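You operate a simulated robot arm through the tools that you are given. There is no shell and no other tool.

You are at the controls of a simulated robot arm. One attempt, no reset.

JOB
Put things in order on the folding table. At the end: the grey wool scarf (marked "aim 1730 pt") from the folding table stands where the jar (marked "OATS") stood; the clear measuring cap from the folding table is on the teal carton (marked "JUICE"); the beige oil dauber stands on top of the orange pack (marked "SOUP"); the jar from the folding table is in the blue bucket; whatever was shut is shut again. Leave all else as you found it, and nothing knocked over. Set down upright: measuring cap.
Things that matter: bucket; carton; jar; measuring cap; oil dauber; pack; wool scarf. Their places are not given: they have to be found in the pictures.

The check looks at the end state, three seconds after you hand in, the way a careful person would. Anything else that was tipped, shoved, dropped, spilled or broken makes it a failure. Lids that push on must go on centred and level and be pressed home; caps that screw on are set level and turned clockwise until they are tight.

ROBOT AND FRAMES
A 6-joint arm with a two-finger parallel gripper, fixed in place. Base frame: the origin is at the foot of the arm, x ahead of it, y to its left, z up; the work surface is at about z = -0.3. Lengths are in cm, angles in degrees, forces in N, time in s.
With the tool pointing down near the work surface it reaches from about 18 to 46 cm from the base axis. Its first joint turns from -70.0 to 70.0 degrees. Payload 1.9 kg.
The tool frame sits at the grasp point between the pads (the TCP): z along the fingers, y along the line on which they close. The tips reach 2.3 cm beyond it. Largest opening 9.4 cm; finger width 3.8, thickness 1; the body of the gripper, 5.4 by 9.6 cm, starts 3.9 cm behind the TCP.
Orientation is that of the tool frame in the base frame, as a unit quaternion [x, y, z, w]. With the fingers straight down and closing along the base's y, the tool's x points along the base's -x, its y along +y and its z along -z.

CONTROLS
- The arm moves only by the tool jog_arm. Its argument "rows" is a list of rows, each a list of 7 numbers: the shift along the tool's x, y, z in m, then the turn, a rotation vector about the tool's x, y, z in degrees, then the opening in per cent of the stroke, from 0 (shut) to 100 (fully open). In form: [[x, y, z, ax, ay, az, jaw], ...]. A call has 1 to 20 rows; each row shifts and turns the commanded pose from where the row before left it, along the tool's axes as they then stand. Each row takes 0.2 s and may step no farther than 5 cm and 8.6 degrees from the row before; otherwise, or with a gripper value out of range, the whole call is refused. Where a pose cannot be reached the arm comes as near as it can. A force on the tool above 40 N (or 10 N above the force at the start of the call, whichever is more), or a blocked arm, ends the call early, and 0.2 s more pass. The fingers move at their own pace (about 10.8 cm/s each) and stop on an object; they squeeze with about 30 N. The grip force told is the motor's: it shows also when the fingers shut on nothing. Time passes only in rows, and 0.2 s behind the last, so rows that do not move let the fingers close. The reply holds the time, the measured pose of the TCP, the force on the tool along the base axes, the opening and the grip force, in the units named above and with some noise, with the torque about the TCP (base axes, N m) and any sound that the robot's microphone picked up.
- Cameras (640 x 400 px; columns grow to the right, rows downward): "scene" is fixed at [7.92, 34.14, 42.9]; the picture's right is [-0.45, -0.89, 0.00], its down [-0.48, 0.24, -0.84] and it looks along [0.75, -0.38, -0.54] (base axes); focal length 214 px, centre (320, 200). "wrist" rides on the gripper at [8.6, 1.6, -7.4] in the tool frame; the picture's right is [-0.18, 0.98, 0.00], its down [-0.58, -0.11, -0.81] and it looks along [-0.79, -0.15, 0.59] (tool axes); focal length 243 px, centre (320, 200).
- camera(camera): a new picture of that camera. The clock stands still meanwhile.
- measure_at(camera, pixels): for up to 12 pixels [column, row] of the newest picture of that camera ("zoom" is the newest enlarged one), the place [x, y, z] in the base frame of the surface seen there, good to about 0.2 cm. The clock stands still meanwhile.
- enlarge(camera, box): a new picture of the part [left, top, right, bottom] of that camera's present view, enlarged. The clock stands still meanwhile.
- finish_job(): hands the job in; it is judged then, once.

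Leave the gripper open and the arm clear of the work at the hand-in unless told otherwise.

The tools are called after "Emit:" as name(argument=value, ...) on one line, values as JSON. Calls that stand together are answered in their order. jog_arm: Moves the arm, as the interface text tells. Its arguments: {"type":"object","properties":{"rows":{"type":"array","items":{"type":"array","items":{"type":"number"}}}},"required":["rows"]} The other tools are called the same way: camera (camera) takes a picture; measure_at (camera, pixels) gives the place of the surface under pixels of a picture; enlarge (camera, box) takes an enlarged picture of a part of a camera's view; finish_job () hands the job in.

At the start:

```text
clock: 0.0
position: [26.28, 8.4, 37.86]
orientation: [0.002, 1.0, 0.001, 0.0]
force: [-0.2, -0.4, 0.8]
ft_torque: [-0.02, -0.01, 0.02]
grip_width: 9.39
grip_force: 0.1
```

scene: 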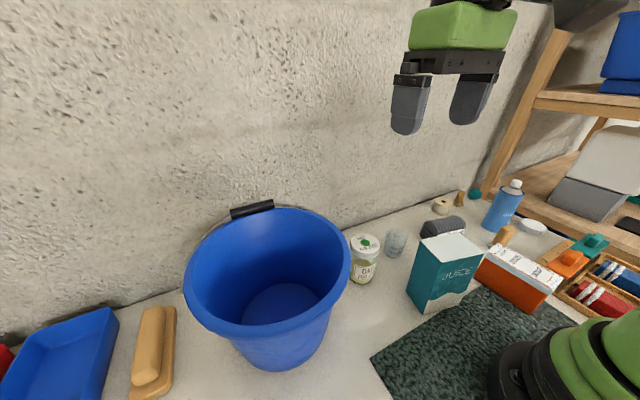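
wrist: 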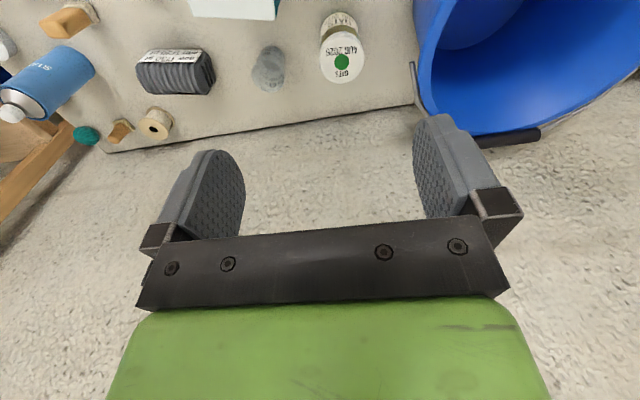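

I see the blue bucket at about (268,290), the OATS jar at (364,260), a clear cap at (395,243), a dark grey scarf at (441,227), the teal JUICE carton at (445,272), and the orange pack at (520,272). First I'll enlarge the table regions.

Emit:
enlarge(camera="scene", box=[340, 180, 480, 320])

Emit:
enlarge(camera="scene", box=[460, 170, 640, 320])

Emit:
enlarge(camera="wrist", box=[0, 0, 400, 180])

```text
2.86 times, centred on (410, 250) of scene
```

zoom: 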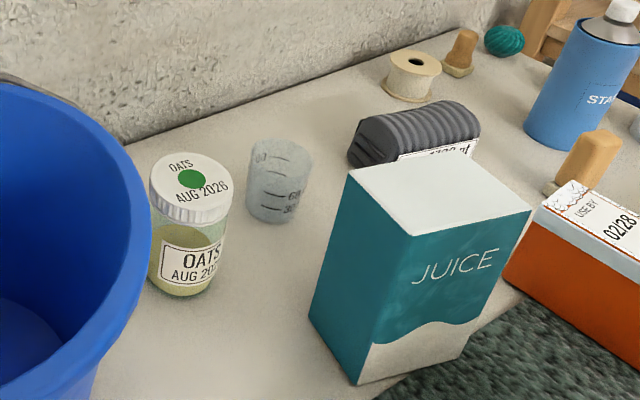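

```text
2.67 times, centred on (550, 245) of scene
```

zoom: 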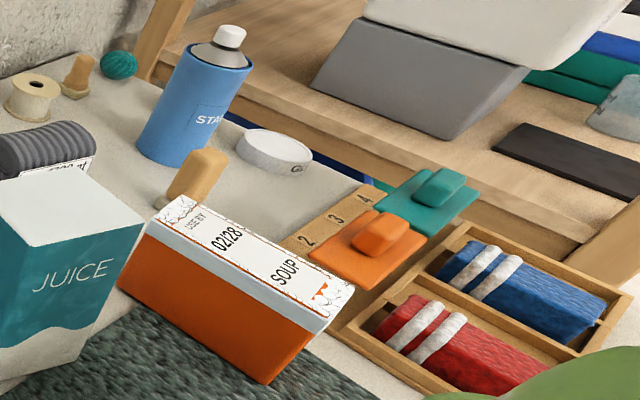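

```text
1.60 times, centred on (200, 90) of wrist
```

zoom: 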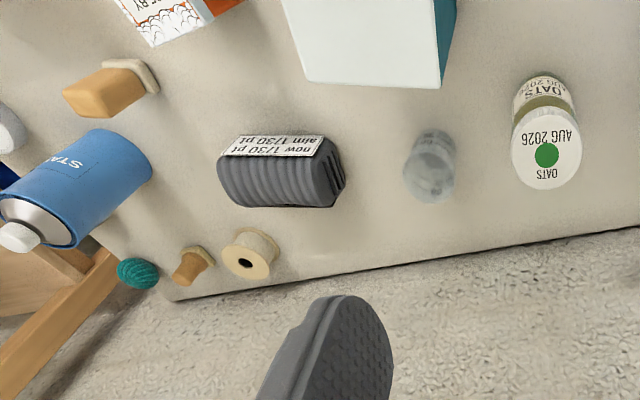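

The scarf label reads something like "aim 1730 pt", and there are two dauber-like tan objects: a larger one at about (505,233) and a smaller one at about (461,197). I'll enlarge each to tell them apart.

Emit:
enlarge(camera="scene", box=[425, 175, 495, 225])

Emit:
enlarge(camera="wrist", box=[30, 0, 130, 60])

Emit:
enlarge(camera="wrist", box=[120, 30, 240, 110])

Emit:
enlarge(camera="scene", box=[480, 210, 560, 290])

Emit:
camera(camera="scene")

Emit:
measure_at(camera="scene", pixels=[[365, 242], [363, 281], [396, 233], [441, 222], [452, 243], [505, 232], [515, 260], [461, 198], [385, 290], [268, 300], [195, 300], [345, 280]])

```text
8.00 times, centred on (460, 200) of scene
```

zoom: 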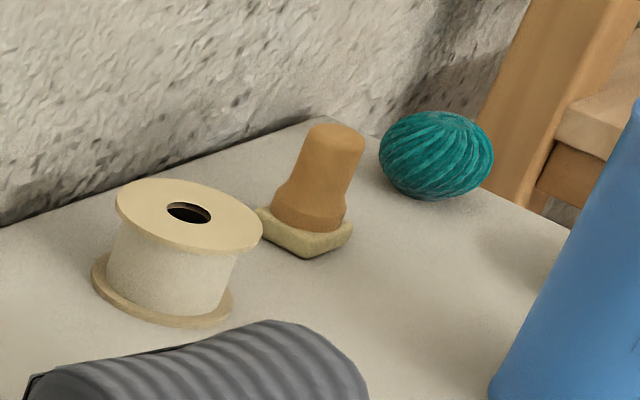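

```text
6.40 times, centred on (80, 30) of wrist
```

zoom: 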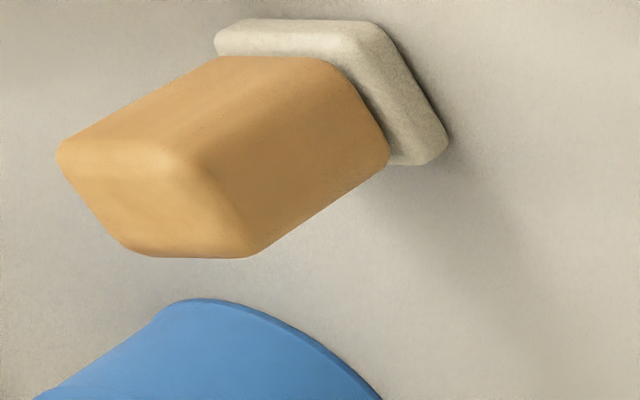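

```text
5.00 times, centred on (180, 70) of wrist
```

zoom: 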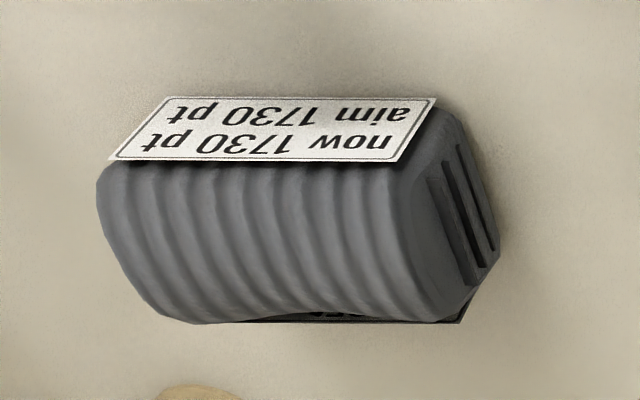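

```text
5.00 times, centred on (520, 250) of scene
```

zoom: 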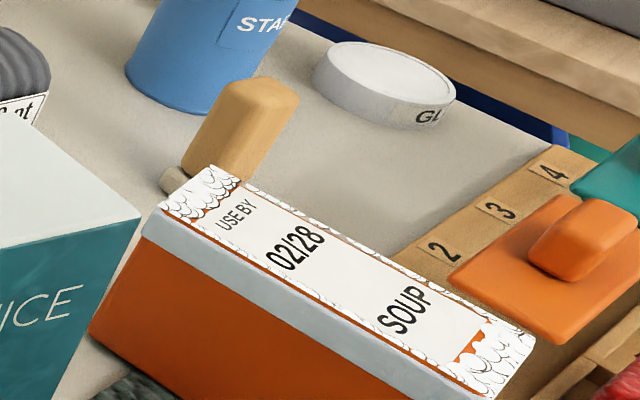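

```text
taken
```

scene: 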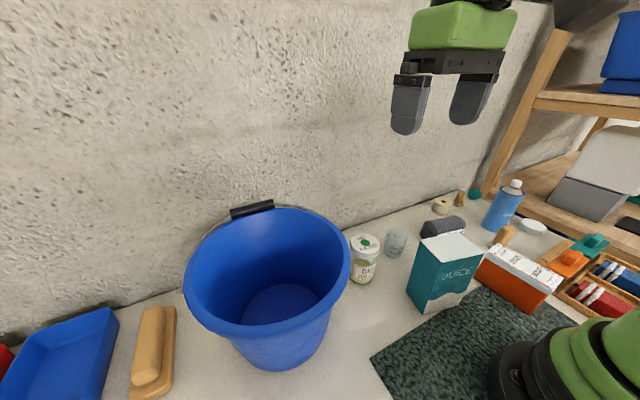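

```text
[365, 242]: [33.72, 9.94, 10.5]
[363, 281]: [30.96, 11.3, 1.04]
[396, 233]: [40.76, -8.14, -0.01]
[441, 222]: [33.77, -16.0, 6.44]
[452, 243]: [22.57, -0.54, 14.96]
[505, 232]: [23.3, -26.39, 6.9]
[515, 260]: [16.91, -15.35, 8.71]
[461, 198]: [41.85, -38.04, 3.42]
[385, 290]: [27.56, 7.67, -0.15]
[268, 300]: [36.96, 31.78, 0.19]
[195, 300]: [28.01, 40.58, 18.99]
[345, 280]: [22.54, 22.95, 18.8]
```

Next I'll look at the left side of the table (tray, tan object at (155,345)), and measure the bucket rim and floor.

Emit:
enlarge(camera="scene", box=[0, 280, 200, 400])

Emit:
enlarge(camera="scene", box=[520, 100, 640, 260])

Emit:
measure_at(camera="scene", pixels=[[188, 265], [196, 306], [225, 332], [275, 337], [320, 318], [346, 280], [345, 245], [320, 218], [280, 208], [225, 222], [270, 300], [300, 310]])

Emit:
measure_at(camera="scene", pixels=[[435, 236], [425, 240], [484, 240], [462, 248], [408, 302], [427, 313], [484, 252], [548, 290], [550, 272], [508, 246], [480, 275], [544, 308]])

Emit:
measure_at(camera="scene", pixels=[[155, 310], [147, 360], [165, 390], [60, 350], [535, 226], [498, 242], [441, 206], [475, 193], [505, 210], [440, 340], [395, 255], [395, 230]])

```text
3.20 times, centred on (100, 340) of scene
```

zoom: 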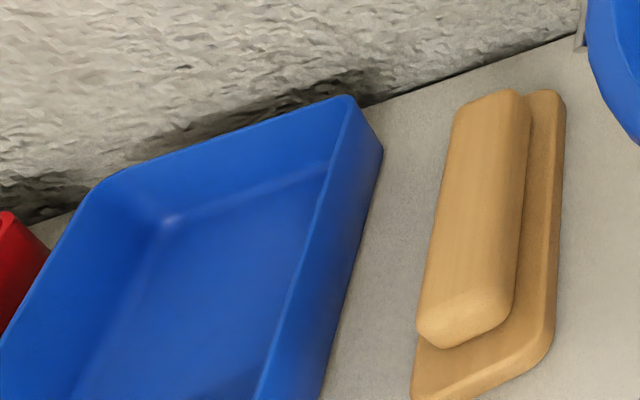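

```text
2.50 times, centred on (580, 180) of scene
```

zoom: 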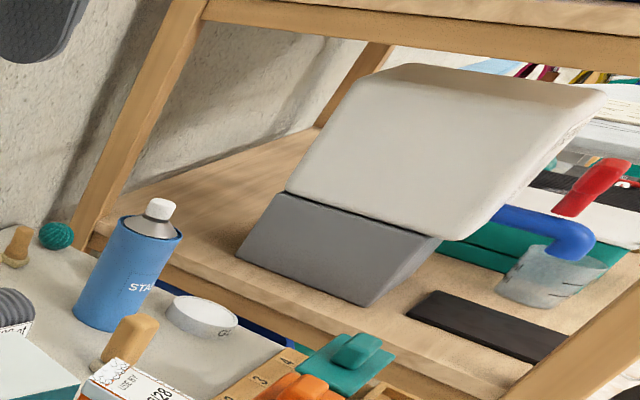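

```text
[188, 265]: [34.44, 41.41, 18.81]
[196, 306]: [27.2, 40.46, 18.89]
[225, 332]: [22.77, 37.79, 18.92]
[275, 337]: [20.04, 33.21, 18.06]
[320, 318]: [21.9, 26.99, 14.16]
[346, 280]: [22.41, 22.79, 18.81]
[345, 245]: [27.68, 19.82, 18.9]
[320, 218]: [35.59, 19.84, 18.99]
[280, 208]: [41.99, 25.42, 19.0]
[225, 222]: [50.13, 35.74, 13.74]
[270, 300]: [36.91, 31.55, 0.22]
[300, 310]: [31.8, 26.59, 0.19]
```

```text
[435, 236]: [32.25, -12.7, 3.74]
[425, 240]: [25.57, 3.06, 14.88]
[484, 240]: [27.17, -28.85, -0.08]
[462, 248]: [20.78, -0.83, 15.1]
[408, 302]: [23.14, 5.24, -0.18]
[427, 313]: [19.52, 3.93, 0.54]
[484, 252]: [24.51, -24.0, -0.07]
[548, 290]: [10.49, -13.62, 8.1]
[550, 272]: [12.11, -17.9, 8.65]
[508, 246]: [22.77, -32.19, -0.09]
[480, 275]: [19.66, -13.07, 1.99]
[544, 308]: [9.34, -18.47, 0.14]
```

```text
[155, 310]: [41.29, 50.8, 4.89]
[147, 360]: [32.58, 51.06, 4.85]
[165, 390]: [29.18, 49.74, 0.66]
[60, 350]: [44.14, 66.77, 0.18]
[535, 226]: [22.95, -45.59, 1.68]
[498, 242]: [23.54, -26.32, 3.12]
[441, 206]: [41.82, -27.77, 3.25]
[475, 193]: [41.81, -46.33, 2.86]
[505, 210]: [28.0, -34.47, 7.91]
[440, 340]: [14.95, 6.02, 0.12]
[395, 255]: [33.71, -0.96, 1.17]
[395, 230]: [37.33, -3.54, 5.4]
```

The bucket rim fits a circle around (31.5, 30.5), radius about 11.4, rim z about 19. Now I'll measure the jar, cap and scarf outlines through the wrist picture, where they're seen from the other side.

Emit:
camera(camera="wrist")

Emit:
measure_at(camera="wrist", pixels=[[342, 64], [323, 62], [361, 62], [342, 45], [342, 81], [340, 24], [325, 25], [356, 25], [340, 12], [332, 14], [322, 50], [358, 50]])

Emit:
measure_at(camera="wrist", pixels=[[140, 75], [143, 90], [150, 50], [200, 52], [205, 70], [212, 75], [205, 92], [175, 80], [175, 92], [140, 62], [210, 88], [175, 65]])

Emit:
enlarge(camera="wrist", box=[235, 30, 305, 100])

```text
taken
```

wrist: 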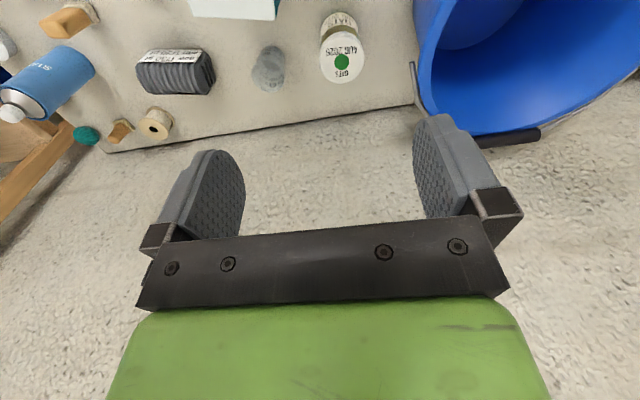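

```text
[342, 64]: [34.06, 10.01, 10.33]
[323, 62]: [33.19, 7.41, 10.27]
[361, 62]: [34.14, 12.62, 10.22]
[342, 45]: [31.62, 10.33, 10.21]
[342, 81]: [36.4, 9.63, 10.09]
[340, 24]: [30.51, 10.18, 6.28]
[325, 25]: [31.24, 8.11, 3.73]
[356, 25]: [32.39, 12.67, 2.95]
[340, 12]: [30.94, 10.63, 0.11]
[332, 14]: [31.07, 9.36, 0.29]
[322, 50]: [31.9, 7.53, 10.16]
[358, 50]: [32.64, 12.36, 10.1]
```

```text
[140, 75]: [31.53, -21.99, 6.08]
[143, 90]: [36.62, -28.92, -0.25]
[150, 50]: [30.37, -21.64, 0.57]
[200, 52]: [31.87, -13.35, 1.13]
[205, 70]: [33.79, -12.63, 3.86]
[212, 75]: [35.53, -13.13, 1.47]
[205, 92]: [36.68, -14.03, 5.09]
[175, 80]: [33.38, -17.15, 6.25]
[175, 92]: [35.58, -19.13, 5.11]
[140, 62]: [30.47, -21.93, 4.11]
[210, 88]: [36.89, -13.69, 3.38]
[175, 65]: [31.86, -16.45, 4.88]
```

```text
5.71 times, centred on (270, 65) of wrist
```

zoom: 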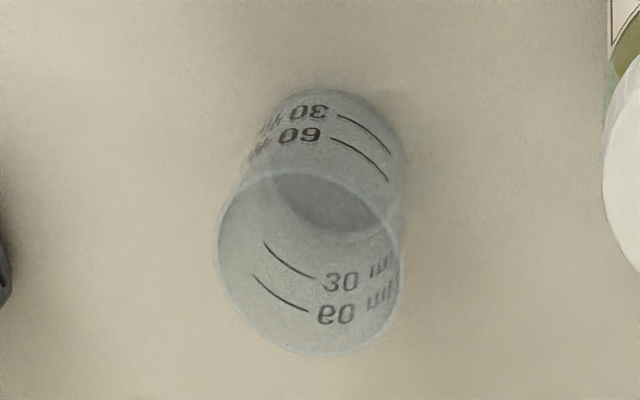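

The jar sits at about (33.9, 10.0) with its lid top at z 10.3. The scarf is about 9 long along y, 6.2 across, centred near (33.4,-17.6). Now I'll measure the carton top and pack top corners in zoomed scene views.

Emit:
enlarge(camera="scene", box=[400, 220, 496, 280])

```text
6.67 times, centred on (448, 250) of scene
```

zoom: 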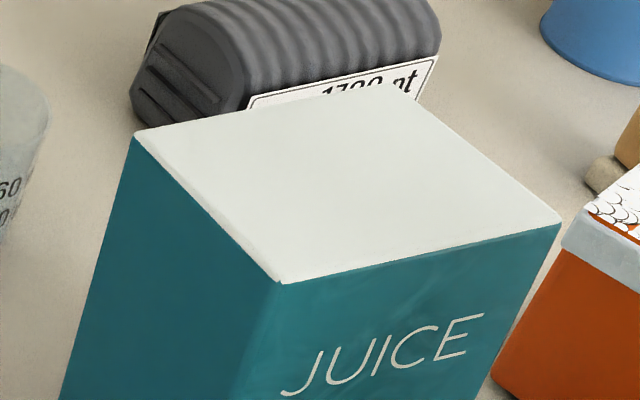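

Emit:
measure_at(camera="zoom", pixels=[[142, 136], [400, 93], [552, 218], [282, 275], [345, 180], [60, 120], [20, 190], [30, 80]])

Emit:
enlarge(camera="scene", box=[470, 220, 566, 320])

```text
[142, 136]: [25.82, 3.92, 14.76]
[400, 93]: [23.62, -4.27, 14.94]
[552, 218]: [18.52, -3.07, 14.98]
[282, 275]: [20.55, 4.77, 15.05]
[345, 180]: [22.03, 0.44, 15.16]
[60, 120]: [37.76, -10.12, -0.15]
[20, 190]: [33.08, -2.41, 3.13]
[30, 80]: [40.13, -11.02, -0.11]
```

```text
4.00 times, centred on (518, 270) of scene
```

zoom: 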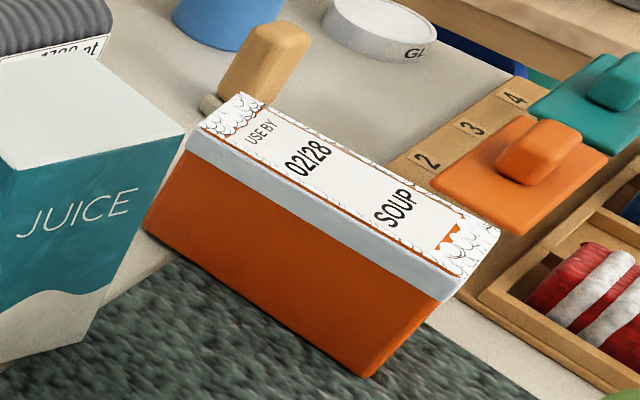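

Emit:
measure_at(camera="zoom", pixels=[[205, 128], [240, 97], [495, 235], [455, 285], [345, 190], [190, 150], [262, 60], [280, 28], [250, 85], [207, 100], [225, 88], [300, 40]])

Emit:
enlarge(camera="wrist", box=[0, 0, 160, 100])

```text
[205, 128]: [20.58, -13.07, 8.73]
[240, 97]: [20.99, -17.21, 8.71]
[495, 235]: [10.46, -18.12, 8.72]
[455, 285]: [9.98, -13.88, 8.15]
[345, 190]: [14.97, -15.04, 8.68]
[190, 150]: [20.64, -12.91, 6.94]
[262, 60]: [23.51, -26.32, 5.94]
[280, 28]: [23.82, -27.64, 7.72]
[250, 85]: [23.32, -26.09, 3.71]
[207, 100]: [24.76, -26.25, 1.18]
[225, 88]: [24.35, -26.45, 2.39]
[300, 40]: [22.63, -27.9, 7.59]
```

```text
4.00 times, centred on (80, 50) of wrist
```

zoom: 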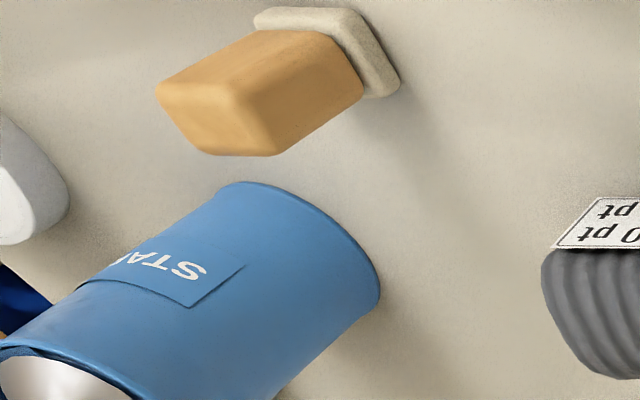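

The carton top is centred at (22.1, 0.3) at z 15, about 8.4 × 5.2. The pack top is centred at (15.5,-15.6) at z 8.7, about 10.5 × 4.2. The nearby dauber stands at about (23.4,-27). I start with the jar: move above it to (33.9, 10.05, 17) with the jaw open.

Emit:
jog_arm(rows=[[-0.00846, 0.00183, 0.0232, 0, 0, 0, 100], [-0.00846, 0.00183, 0.0232, 0, 0, 0, 100], [-0.00846, 0.00183, 0.0232, 0, 0, 0, 100], [-0.00846, 0.00183, 0.0232, 0, 0, 0, 100], [-0.00846, 0.00183, 0.0232, 0, 0, 0, 100], [-0.00846, 0.00183, 0.0232, 0, 0, 0, 100], [-0.00846, 0.00183, 0.0232, 0, 0, 0, 100], [-0.00846, 0.00183, 0.0232, 0, 0, 0, 100], [-0.00846, 0.00183, 0.0232, 0, 0, 0, 100], [0, 0, 0, 0, 0, 0, 100]])

Emit:
camera(camera="wrist")

Emit:
camera(camera="scene")

```text
clock: 2.2
position: [34.22, 10.1, 16.89]
orientation: [0.001, 1.0, 0.0, 0.0]
force: [0.1, -0.9, 0.0]
ft_torque: [0.01, 0.02, -0.01]
grip_width: 9.39
grip_force: 0.0
```

```text
taken
```

wrist: 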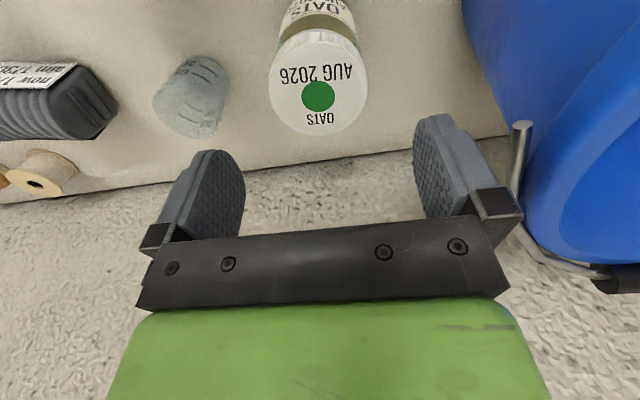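

```text
taken
```

scene: 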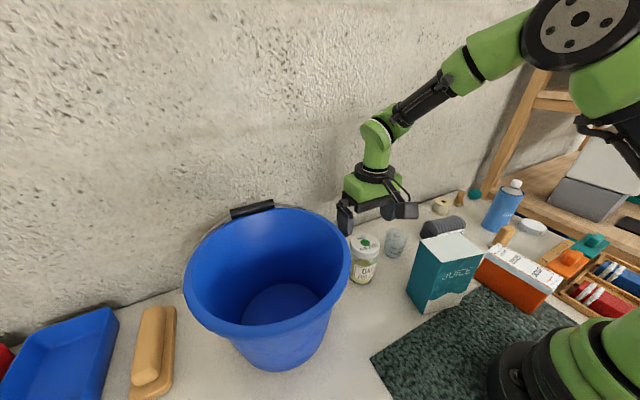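

The TCP is above the jar. I'll refine the jar lid centre and check where the bucket's bail wire is (wrist px (520,130)–(580,265)).

Emit:
measure_at(camera="wrist", pixels=[[318, 95], [273, 78], [365, 78], [320, 40], [318, 132], [340, 66], [300, 118], [521, 128], [518, 190], [560, 255], [193, 95], [180, 80]])

```text
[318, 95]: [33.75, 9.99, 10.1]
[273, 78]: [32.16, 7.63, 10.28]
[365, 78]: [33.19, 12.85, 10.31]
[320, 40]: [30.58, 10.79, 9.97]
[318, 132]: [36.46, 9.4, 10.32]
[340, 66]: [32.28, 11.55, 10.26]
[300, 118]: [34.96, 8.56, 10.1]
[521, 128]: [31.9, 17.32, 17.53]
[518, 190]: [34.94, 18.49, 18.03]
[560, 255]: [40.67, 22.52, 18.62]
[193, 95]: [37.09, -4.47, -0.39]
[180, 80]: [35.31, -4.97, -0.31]
```

Lid centre is (33.65, 10.1), radius about 2.85. The bail ear is at (31.9, 17.3, 17.5), which clears the gripper. Descending to z about 7.8 with a small -x correction.

Emit:
jog_arm(rows=[[0.001, 0, 0.0152, 0, 0, 0, 100], [0.001, 0, 0.0152, 0, 0, 0, 100], [0.001, 0, 0.0152, 0, 0, 0, 100], [0.001, 0, 0.0152, 0, 0, 0, 100], [0, 0, 0.0152, 0, 0, 0, 100], [0, 0, 0.0152, 0, 0, 0, 100], [0, 0, 0, 0, 0, 0, 100]])

Emit:
camera(camera="wrist")

```text
clock: 3.8
position: [33.51, 9.99, 7.97]
orientation: [0.001, 1.0, 0.0, 0.0]
force: [-0.1, 1.2, 0.9]
ft_torque: [-0.01, 0.0, 0.03]
grip_width: 9.41
grip_force: 0.1
```

```text
taken
```

wrist: 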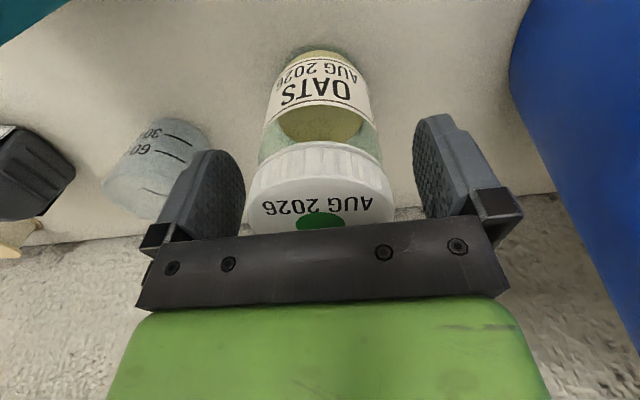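

The jar is centred between the pads. Closing.

Emit:
jog_arm(rows=[[0, 0, 0, 0, 0, 0, 0], [0, 0, 0, 0, 0, 0, 0], [0, 0, 0, 0, 0, 0, 0], [0, 0, 0, 0, 0, 0, 0]])

```text
clock: 4.8
position: [33.51, 10.0, 8.0]
orientation: [0.0, 1.0, 0.0, 0.0]
force: [0.2, -0.1, 0.0]
ft_torque: [0.03, -0.02, -0.01]
grip_width: 6.14
grip_force: 30.3
```

Gripped at 6.14 cm, 30 N. Lifting 6 cm first to check it holds.

Emit:
jog_arm(rows=[[0, 0, -0.01, 0, 0, 0, 0], [0, 0, -0.02, 0, 0, 0, 0], [0, 0, -0.03, 0, 0, 0, 0], [0, 0, 0, 0, 0, 0, 0]])

Emit:
camera(camera="wrist")

Emit:
measure_at(camera="scene", pixels=[[252, 208], [235, 212], [270, 205], [240, 290], [330, 330], [275, 365], [245, 345], [310, 345], [240, 320], [300, 290], [280, 280], [250, 310]])

```text
clock: 5.8
position: [33.53, 9.89, 13.71]
orientation: [0.0, 1.0, 0.0, 0.001]
force: [-0.1, 0.4, -1.9]
ft_torque: [0.04, 0.0, -0.01]
grip_width: 6.13
grip_force: 29.4
```

```text
taken
```

wrist: 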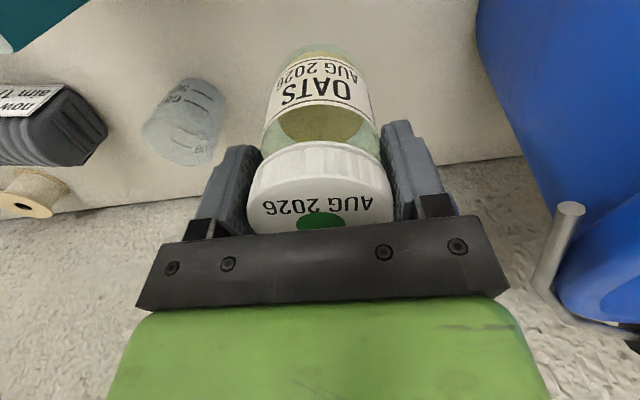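

```text
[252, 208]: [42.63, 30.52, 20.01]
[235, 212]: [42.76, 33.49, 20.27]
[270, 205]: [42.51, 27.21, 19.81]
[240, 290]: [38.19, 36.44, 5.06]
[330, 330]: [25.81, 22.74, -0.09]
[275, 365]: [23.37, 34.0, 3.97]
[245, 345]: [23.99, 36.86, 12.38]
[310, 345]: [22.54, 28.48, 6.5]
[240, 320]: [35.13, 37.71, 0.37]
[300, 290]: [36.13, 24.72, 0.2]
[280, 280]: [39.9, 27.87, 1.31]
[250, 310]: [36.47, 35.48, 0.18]
```

The jar holds firmly. The bucket's floor radius is about 8 around (31.6, 30.5), and the bail grip is at (42.6, 30.5, 20). I'll raise to z about 31 and carry over the bucket to (32.8, 30.2).

Emit:
jog_arm(rows=[[0, 0, -0.025, 0, 0, 0, 0], [0, 0, -0.03, 0, 0, 0, 0], [0, 0, -0.03, 0, 0, 0, 0], [0, 0, -0.03, 0, 0, 0, 0], [0, 0, -0.03, 0, 0, 0, 0], [0, 0, -0.028, 0, 0, 0, 0], [0.001, 0.015, 0, 0, 0, 0, 0], [0.001, 0.025, 0, 0, 0, 0, 0], [0.001, 0.027, 0, 0, 0, 0, 0], [0.001, 0.027, 0, 0, 0, 0, 0], [0.001, 0.027, 0, 0, 0, 0, 0], [0.001, 0.027, 0, 0, 0, 0, 0], [0.001, 0.025, 0, 0, 0, 0, 0], [0, 0.02, 0, 0, 0, 0, 0], [0, 0.01, 0, 0, 0, 0, 0], [0, 0, 0, 0, 0, 0, 0]])

Emit:
camera(camera="wrist")

Emit:
camera(camera="scene")

```text
clock: 9.2
position: [32.57, 26.05, 31.14]
orientation: [0.001, 1.0, 0.001, 0.0]
force: [-1.4, 0.3, -2.6]
ft_torque: [0.01, 0.01, 0.01]
grip_width: 6.12
grip_force: 30.5
out of reach, approached as far as the arm can: row 13, 14, 15
```

```text
taken
```

wrist: 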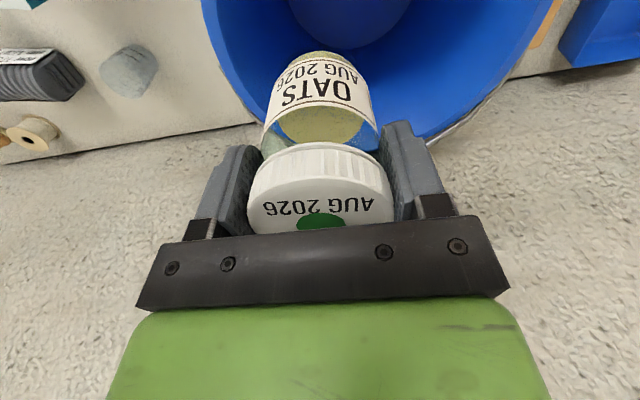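

```text
taken
```

scene: 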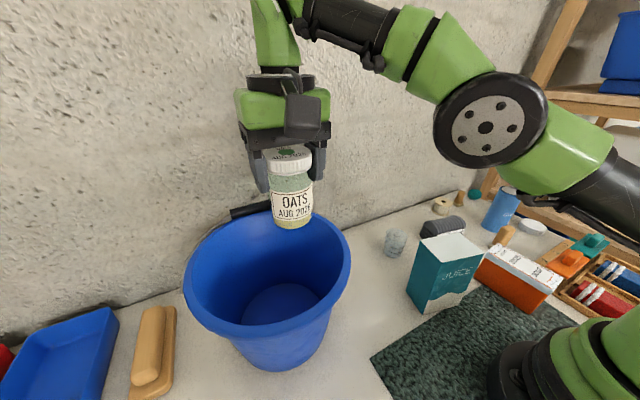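

At z 31 the reach stops at about y 26. The camera block is physical (dark cube at (303,115)). I'll turn the tool +90° about its z so the camera hangs over the bucket's far side, giving room at the walls.

Emit:
jog_arm(rows=[[0, 0, 0, 0, 0, 7.5, 0], [0, 0, 0, 0, 0, 7.5, 0], [0, 0, 0, 0, 0, 7.5, 0], [0, 0, 0, 0, 0, 7.5, 0], [0, 0, 0, 0, 0, 7.5, 0], [0, 0, 0, 0, 0, 7.5, 0], [0, 0, 0, 0, 0, 7.5, 0], [0, 0, 0, 0, 0, 7.5, 0], [0, 0, 0, 0, 0, 7.5, 0], [0, 0, 0, 0, 0, 7.5, 0], [0, 0, 0, 0, 0, 7.5, 0], [0, 0, 0, 0, 0, 7.5, 0], [0, 0, 0, 0, 0, 0, 0]])

Emit:
camera(camera="wrist")

Emit:
camera(camera="scene")

```text
clock: 12.0
position: [32.69, 26.08, 30.82]
orientation: [0.709, 0.706, 0.0, 0.0]
force: [0.0, 0.6, -2.5]
ft_torque: [0.01, 0.02, 0.0]
grip_width: 6.11
grip_force: 30.1
```

```text
taken
```

wrist: 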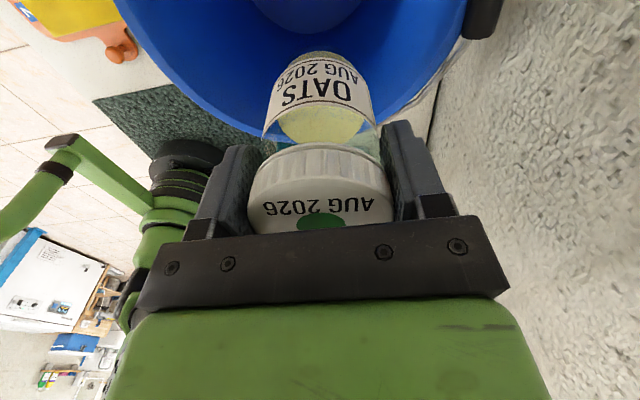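

```text
taken
```

scene: 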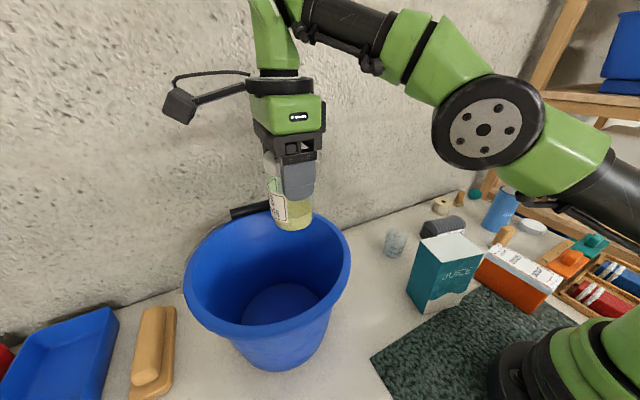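

The tool turned; now tool x = base +y, tool y = base +x. Descending into the bucket, moving slightly outward as I go, to about z 13.

Emit:
jog_arm(rows=[[0, -0.001, 0.02, 0, 0, 0, 0], [0, -0.001, 0.025, 0, 0, 0, 0], [0, -0.001, 0.025, 0, 0, 0, 0], [0, -0.001, 0.025, 0, 0, 0, 0], [0.004, 0, 0.02, 0, 0, 0, 0], [0.005, 0, 0.02, 0, 0, 0, 0], [0.005, 0, 0.02, 0, 0, 0, 0], [0.005, 0, 0.015, 0, 0, 0, 0], [0, 0, 0, 0, 0, 0, 0]])

Emit:
camera(camera="scene")

Emit:
camera(camera="wrist")

```text
clock: 14.0
position: [34.18, 29.43, 20.02]
orientation: [0.708, 0.706, -0.001, -0.001]
force: [-0.1, -0.5, -2.5]
ft_torque: [0.05, 0.02, 0.01]
grip_width: 6.11
grip_force: 29.6
out of reach, approached as far as the arm can: row 1, 2, 3, 4, 5, 6
```

```text
taken
```

scene: 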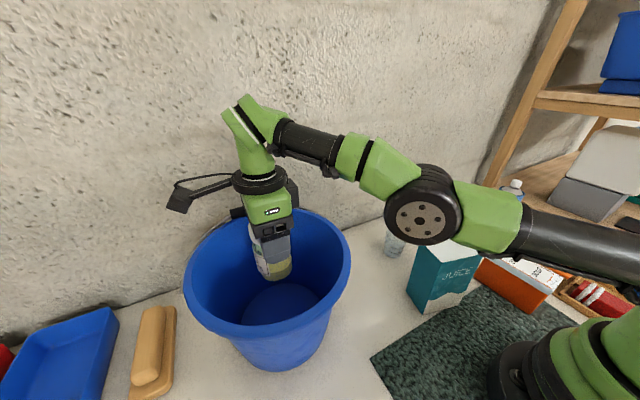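

```text
taken
```

wrist: 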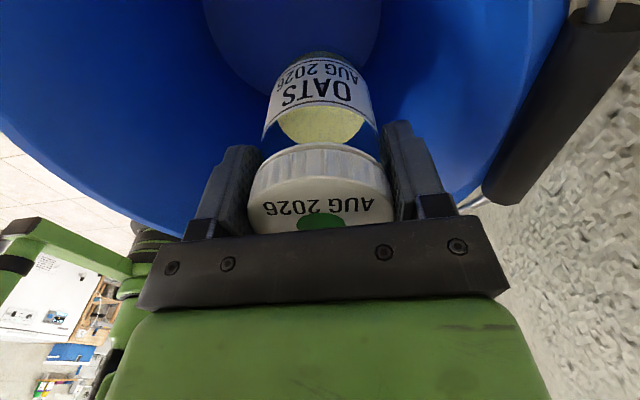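

The command was not clamped, so the arm followed outwards; now at (34.2, 29.4, 20). The elbow looks low near the carton (px (420,240)), so I check its height and the forearm height before continuing.

Emit:
measure_at(camera="scene", pixels=[[422, 238], [422, 214], [385, 195], [330, 165], [290, 165], [480, 240], [520, 245], [395, 200], [180, 205], [280, 270], [455, 235], [600, 265]])

```text
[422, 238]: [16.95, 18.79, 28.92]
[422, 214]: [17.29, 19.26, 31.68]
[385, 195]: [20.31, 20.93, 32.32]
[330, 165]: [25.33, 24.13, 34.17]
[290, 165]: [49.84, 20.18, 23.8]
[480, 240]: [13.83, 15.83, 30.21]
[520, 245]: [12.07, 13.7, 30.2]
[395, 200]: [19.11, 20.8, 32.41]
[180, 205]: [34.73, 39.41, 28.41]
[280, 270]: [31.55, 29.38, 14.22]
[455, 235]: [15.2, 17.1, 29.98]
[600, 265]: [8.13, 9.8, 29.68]
```

The elbow underside is at z 29, well clear of the carton and rim. Continuing down to about z 9.6 while shifting to (32.2, 27.8).

Emit:
jog_arm(rows=[[-0.002, -0.0025, 0.013, 0, 0, 0, 0], [-0.002, -0.0025, 0.013, 0, 0, 0, 0], [-0.002, -0.0025, 0.013, 0, 0, 0, 0], [-0.002, -0.0025, 0.013, 0, 0, 0, 0], [-0.002, -0.0025, 0.013, 0, 0, 0, 0], [-0.002, -0.0025, 0.013, 0, 0, 0, 0], [-0.002, -0.0025, 0.013, 0, 0, 0, 0], [-0.002, -0.0025, 0.013, 0, 0, 0, 0], [0, 0, 0, 0, 0, 0, 0]])

Emit:
camera(camera="scene")

Emit:
camera(camera="wrist")

```text
clock: 15.6
position: [35.1, 30.51, 12.07]
orientation: [0.707, 0.707, 0.014, -0.003]
force: [0.1, -0.8, 5.7]
ft_torque: [0.84, -0.06, -0.03]
grip_width: 6.1
grip_force: 30.2
out of reach, approached as far as the arm can: row 1, 2, 3, 4, 5, 6, 7, 8
stopped in row 8: the force on the tool passed its limit at 52 N (the readings are from after the stop); the commanded pose is now the measured one
```

```text
taken
```

scene: 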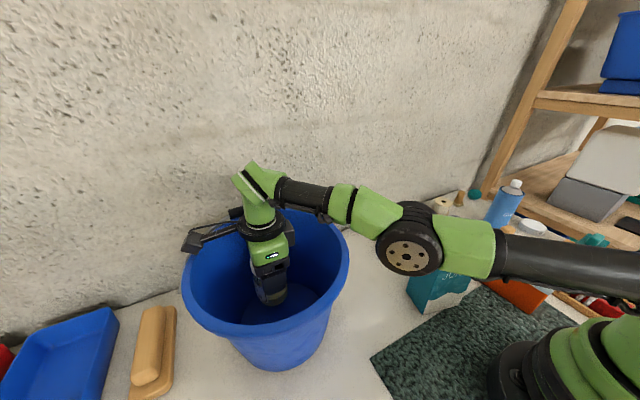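

```text
taken
```

wrist: 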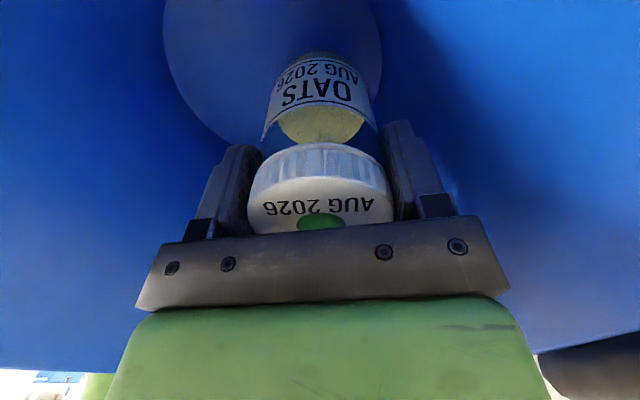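

The command had still been ahead of the arm, so the tool ran to (35.1, 30.5) and the camera block met the rim. The command is now synced to the measured pose. I back up 3 cm and move in toward the robot to about (32.2, 27.5).

Emit:
jog_arm(rows=[[0, 0, -0.01, 0, 0, 0, 0], [0, 0, -0.02, 0, 0, 0, 0], [0, 0, 0, 0, 0, 0, 0]])

Emit:
camera(camera="scene")

Emit:
measure_at(camera="scene", pixels=[[188, 265], [196, 306], [225, 332], [275, 337], [320, 318], [346, 280], [345, 245], [320, 218], [135, 395], [175, 310], [195, 240], [185, 245]])

```text
clock: 16.4
position: [34.92, 30.55, 15.04]
orientation: [0.707, 0.707, 0.011, -0.003]
force: [0.3, 1.2, -2.9]
ft_torque: [0.0, 0.02, -0.01]
grip_width: 6.1
grip_force: 29.5
```

```text
taken
```

scene: 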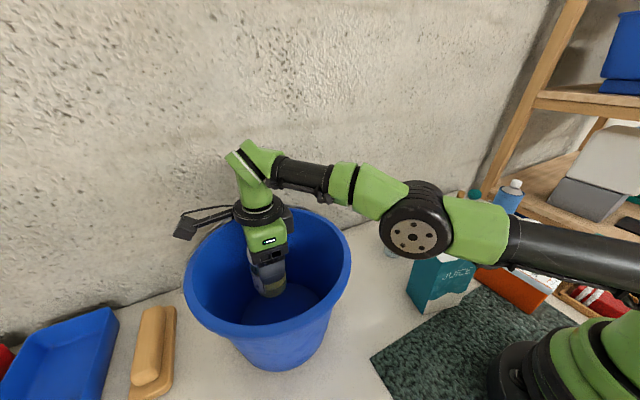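

```text
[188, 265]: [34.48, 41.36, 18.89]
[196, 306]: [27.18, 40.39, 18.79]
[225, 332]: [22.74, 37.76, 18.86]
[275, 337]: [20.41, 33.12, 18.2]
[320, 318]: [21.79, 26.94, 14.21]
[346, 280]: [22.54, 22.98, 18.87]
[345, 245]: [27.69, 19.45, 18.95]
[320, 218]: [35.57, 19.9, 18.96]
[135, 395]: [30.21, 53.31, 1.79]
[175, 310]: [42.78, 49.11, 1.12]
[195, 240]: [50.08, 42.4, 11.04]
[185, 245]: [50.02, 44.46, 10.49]
```

The bucket rim points are unchanged, so it did not shift. Moving to (32.2, 27.3) at this height and correcting the ~1° tilt.

Emit:
jog_arm(rows=[[-0.008, -0.007, 0, 0.3, -0.5, 0, 0], [-0.012, -0.01, 0, 0.35, -0.6, 0, 0], [-0.0125, -0.01, 0, 0, 0, 0, 0], [0, 0, 0, 0, 0, 0, 0]])

Emit:
camera(camera="scene")

```text
clock: 17.4
position: [34.72, 29.31, 15.37]
orientation: [0.703, 0.711, -0.002, 0.005]
force: [0.1, 0.3, -2.4]
ft_torque: [0.02, 0.01, 0.01]
grip_width: 6.12
grip_force: 29.8
out of reach, approached as far as the arm can: row 1, 2, 3
```

```text
taken
```

scene: 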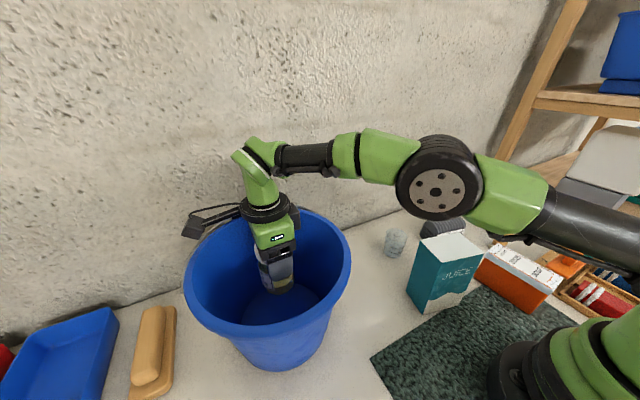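

The arm had been almost fully stretched, which is why it moves oddly. I pull inward in small steps and watch the response.

Emit:
jog_arm(rows=[[-0.004, -0.005, 0, 0, 0, 0, 0], [-0.004, -0.005, 0, 0, 0, 0, 0], [-0.004, -0.005, 0, 0, 0, 0, 0], [-0.004, -0.005, 0, 0, 0, 0, 0], [0, 0, 0, 0, 0, 0, 0]])

```text
clock: 18.6
position: [31.79, 26.94, 15.32]
orientation: [0.707, 0.707, 0.001, 0.0]
force: [-1.0, 0.0, -2.0]
ft_torque: [-0.01, 0.02, -0.01]
grip_width: 6.1
grip_force: 30.0
```

It recovered. Let me check where it has settled with a still row.

Emit:
jog_arm(rows=[[0, 0, 0, 0, 0, 0, 0]])

Emit:
camera(camera="scene")

Emit:
camera(camera="wrist")

```text
clock: 19.0
position: [31.9, 27.01, 15.25]
orientation: [0.707, 0.707, 0.002, 0.0]
force: [0.2, -0.1, -1.5]
ft_torque: [0.02, -0.02, 0.0]
grip_width: 6.12
grip_force: 30.5
```

```text
taken
```

scene: 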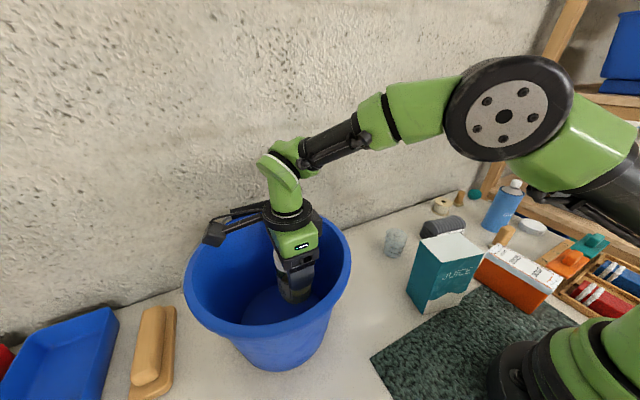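

```text
taken
```

wrist: 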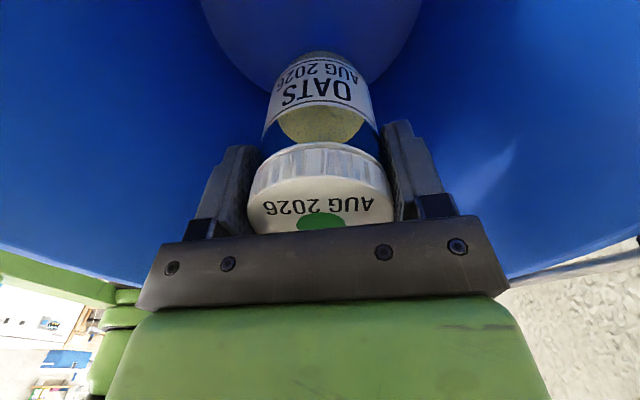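

Elbow is properly up now, TCP (31.9, 27.0, 15.25), with about 3 cm of room round the jar. Descending to z about 9.1 with +0.6 cm in y.

Emit:
jog_arm(rows=[[0.0015, 0, 0.013, 0, 0, 0, 0], [0.0015, 0, 0.013, 0, 0, 0, 0], [0.0015, 0, 0.013, 0, 0, 0, 0], [0.0015, 0, 0.013, 0, 0, 0, 0], [0, 0, 0.009, 0, 0, 0, 0], [0, 0, 0, 0, 0, 0, 0]])

Emit:
camera(camera="wrist")

Emit:
camera(camera="scene")

```text
clock: 20.4
position: [32.03, 27.62, 9.29]
orientation: [0.707, 0.707, 0.001, 0.0]
force: [0.1, 0.2, -1.9]
ft_torque: [0.01, -0.01, 0.0]
grip_width: 6.11
grip_force: 30.2
```

```text
taken
```

wrist: 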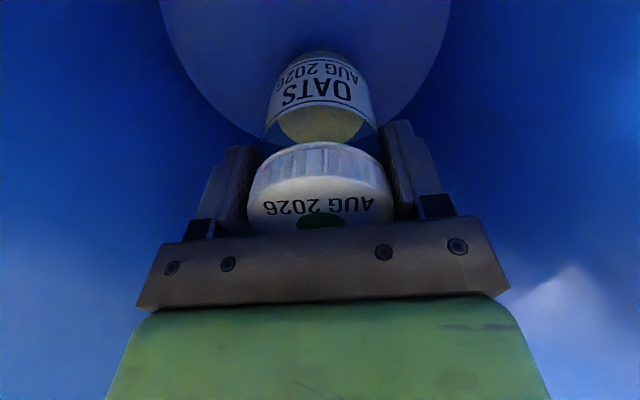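

```text
taken
```

scene: 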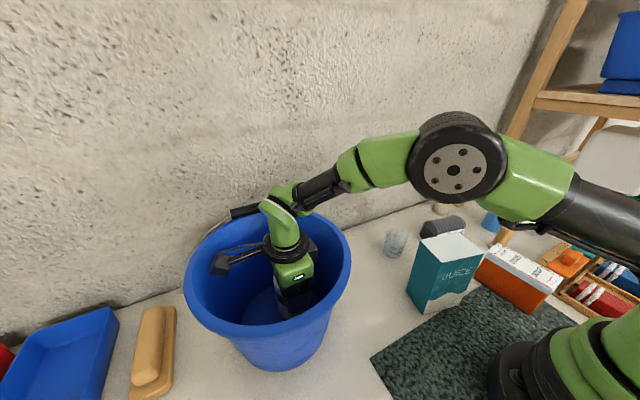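

Everything clear inside the bucket. Lowering gently to contact (expected at z about 8.4).

Emit:
jog_arm(rows=[[0, 0, 0.003, 0, 0, 0, 0], [0, 0, 0.003, 0, 0, 0, 0], [0, 0, 0.002, 0, 0, 0, 0]])

```text
clock: 21.2
position: [32.06, 27.63, 8.31]
orientation: [0.707, 0.707, 0.001, 0.0]
force: [-4.4, -2.9, 13.5]
ft_torque: [-0.46, 0.68, 0.02]
grip_width: 6.11
grip_force: 29.6
```

Contact made (13.5 N up). I ease up 0.1 cm and open to 82 % so that the pads clear the jar but not the walls.

Emit:
jog_arm(rows=[[0, 0, -0.001, 0, 0, 0, 0], [0, 0, 0, 0, 0, 0, 68], [0, 0, 0, 0, 0, 0, 74], [0, 0, 0, 0, 0, 0, 82], [0, 0, 0, 0, 0, 0, 82]])

Emit:
camera(camera="wrist")

```text
clock: 22.4
position: [31.88, 27.54, 8.49]
orientation: [0.707, 0.707, 0.002, 0.0]
force: [0.6, -0.2, 0.2]
ft_torque: [0.01, -0.01, 0.0]
grip_width: 7.71
grip_force: 0.1
```

```text
taken
```

wrist: 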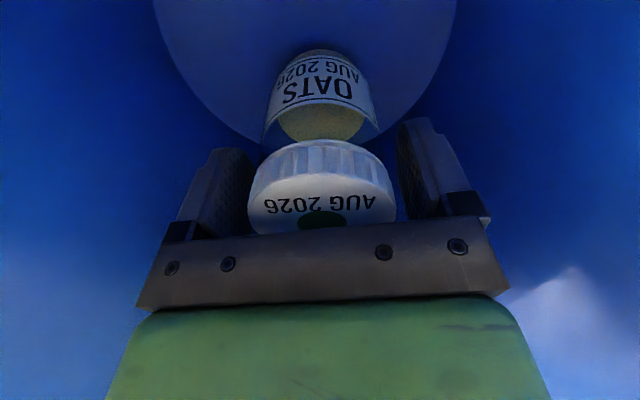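

The jar stands free in the bucket, force near zero. Rising straight out to z about 26.

Emit:
jog_arm(rows=[[0, 0, -0.005, 0, 0, 0, 82], [0, 0, -0.01, 0, 0, 0, 82], [0, 0, -0.015, 0, 0, 0, 82], [0, 0, -0.02, 0, 0, 0, 82], [0, 0, -0.025, 0, 0, 0, 82], [0, 0, -0.025, 0, 0, 0, 82], [-0.003, 0, -0.025, 0, 0, 0, 82], [-0.003, 0, -0.025, 0, 0, 0, 82], [-0.003, 0, -0.025, 0, 0, 0, 82], [0, 0, 0, 0, 0, 0, 82]])

Emit:
camera(camera="wrist")

Emit:
camera(camera="scene")

```text
clock: 24.6
position: [31.89, 26.41, 25.84]
orientation: [0.707, 0.707, 0.001, 0.001]
force: [-0.4, 1.1, 1.1]
ft_torque: [0.03, 0.04, -0.03]
grip_width: 7.72
grip_force: 0.0
```

```text
taken
```

wrist: 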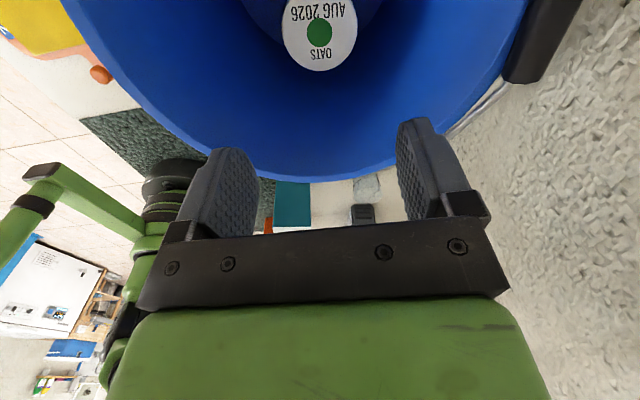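

```text
taken
```

scene: 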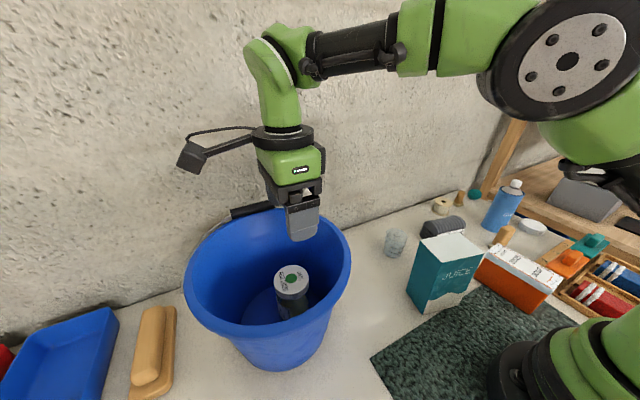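

The jar stands upright inside the bucket (px (292,285)). Next is the scarf: keep this yaw (jaws close along base x, across the roll), move over to about (33.4,-15, 22) and look.

Emit:
jog_arm(rows=[[-0.015, 0, 0, 0, 0, 0, 100], [-0.025, 0, 0, 0, 0, 0, 100], [-0.03, 0.001, 0, 0, 0, 0, 100], [-0.03, 0.001, 0, 0, 0, 0, 100], [-0.03, 0.001, 0, 0, 0, 0, 100], [-0.03, 0.001, 0, 0, 0, 0, 100], [-0.03, 0.001, 0, 0, 0, 0, 100], [-0.03, 0.001, 0, 0, 0, 0, 100], [-0.03, 0.001, 0, 0, 0, 0, 100], [-0.03, 0.001, 0, 0, 0, 0, 100], [-0.03, 0.001, 0, 0, 0, 0, 100], [-0.03, 0.001, 0, 0, 0, 0, 100], [-0.03, 0.001, 0, 0, 0, 0, 100], [-0.03, 0.001, 0.01, 0, 0, 0, 100], [-0.025, 0.001, 0.01, 0, 0, 0, 100], [-0.01, 0.001, 0.01, 0, 0, 0, 100], [0, 0, 0, 0, 0, 0, 100]])

Emit:
camera(camera="wrist")

Emit:
camera(camera="scene")

```text
clock: 28.2
position: [33.35, -16.87, 22.88]
orientation: [0.708, 0.707, 0.001, 0.0]
force: [0.0, -0.6, 0.5]
ft_torque: [-0.05, -0.02, 0.03]
grip_width: 9.41
grip_force: 0.0
```

```text
taken
```

wrist: 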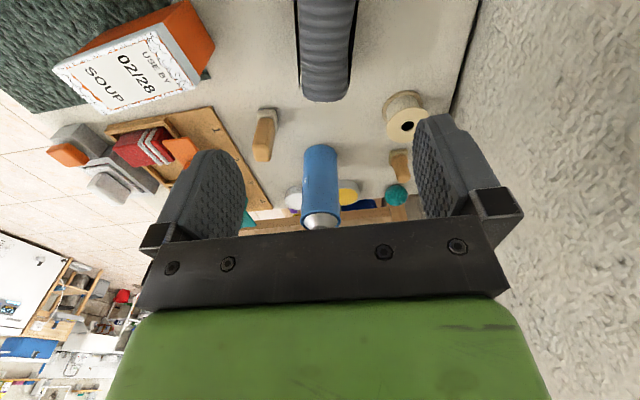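

```text
taken
```

scene: 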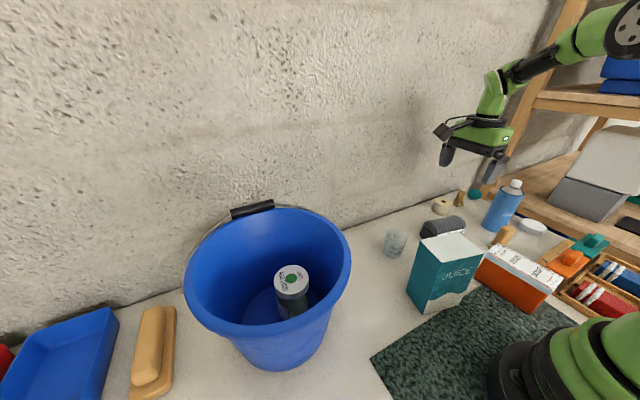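

The scarf shows at px (325,50), roughly aligned with the closing direction's normal. I measure its edges and, in the same picture, the dauber.

Emit:
measure_at(camera="wrist", pixels=[[301, 60], [325, 60], [350, 60], [299, 20], [325, 20], [355, 20], [305, 92], [325, 98], [345, 92], [328, 5], [300, 5], [356, 5]])

Emit:
enlarge(camera="wrist", box=[220, 0, 440, 140])

```text
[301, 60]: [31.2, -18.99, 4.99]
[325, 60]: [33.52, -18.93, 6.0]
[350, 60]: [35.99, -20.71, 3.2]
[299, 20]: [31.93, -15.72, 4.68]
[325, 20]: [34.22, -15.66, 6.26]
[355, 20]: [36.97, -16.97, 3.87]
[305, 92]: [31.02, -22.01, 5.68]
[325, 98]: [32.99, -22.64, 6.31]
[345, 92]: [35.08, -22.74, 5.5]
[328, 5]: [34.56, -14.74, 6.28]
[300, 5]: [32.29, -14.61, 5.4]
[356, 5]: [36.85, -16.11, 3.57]
```

```text
2.86 times, centred on (330, 70) of wrist
```

zoom: 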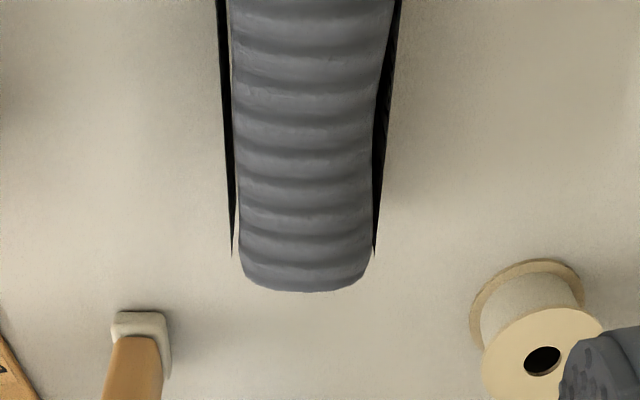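

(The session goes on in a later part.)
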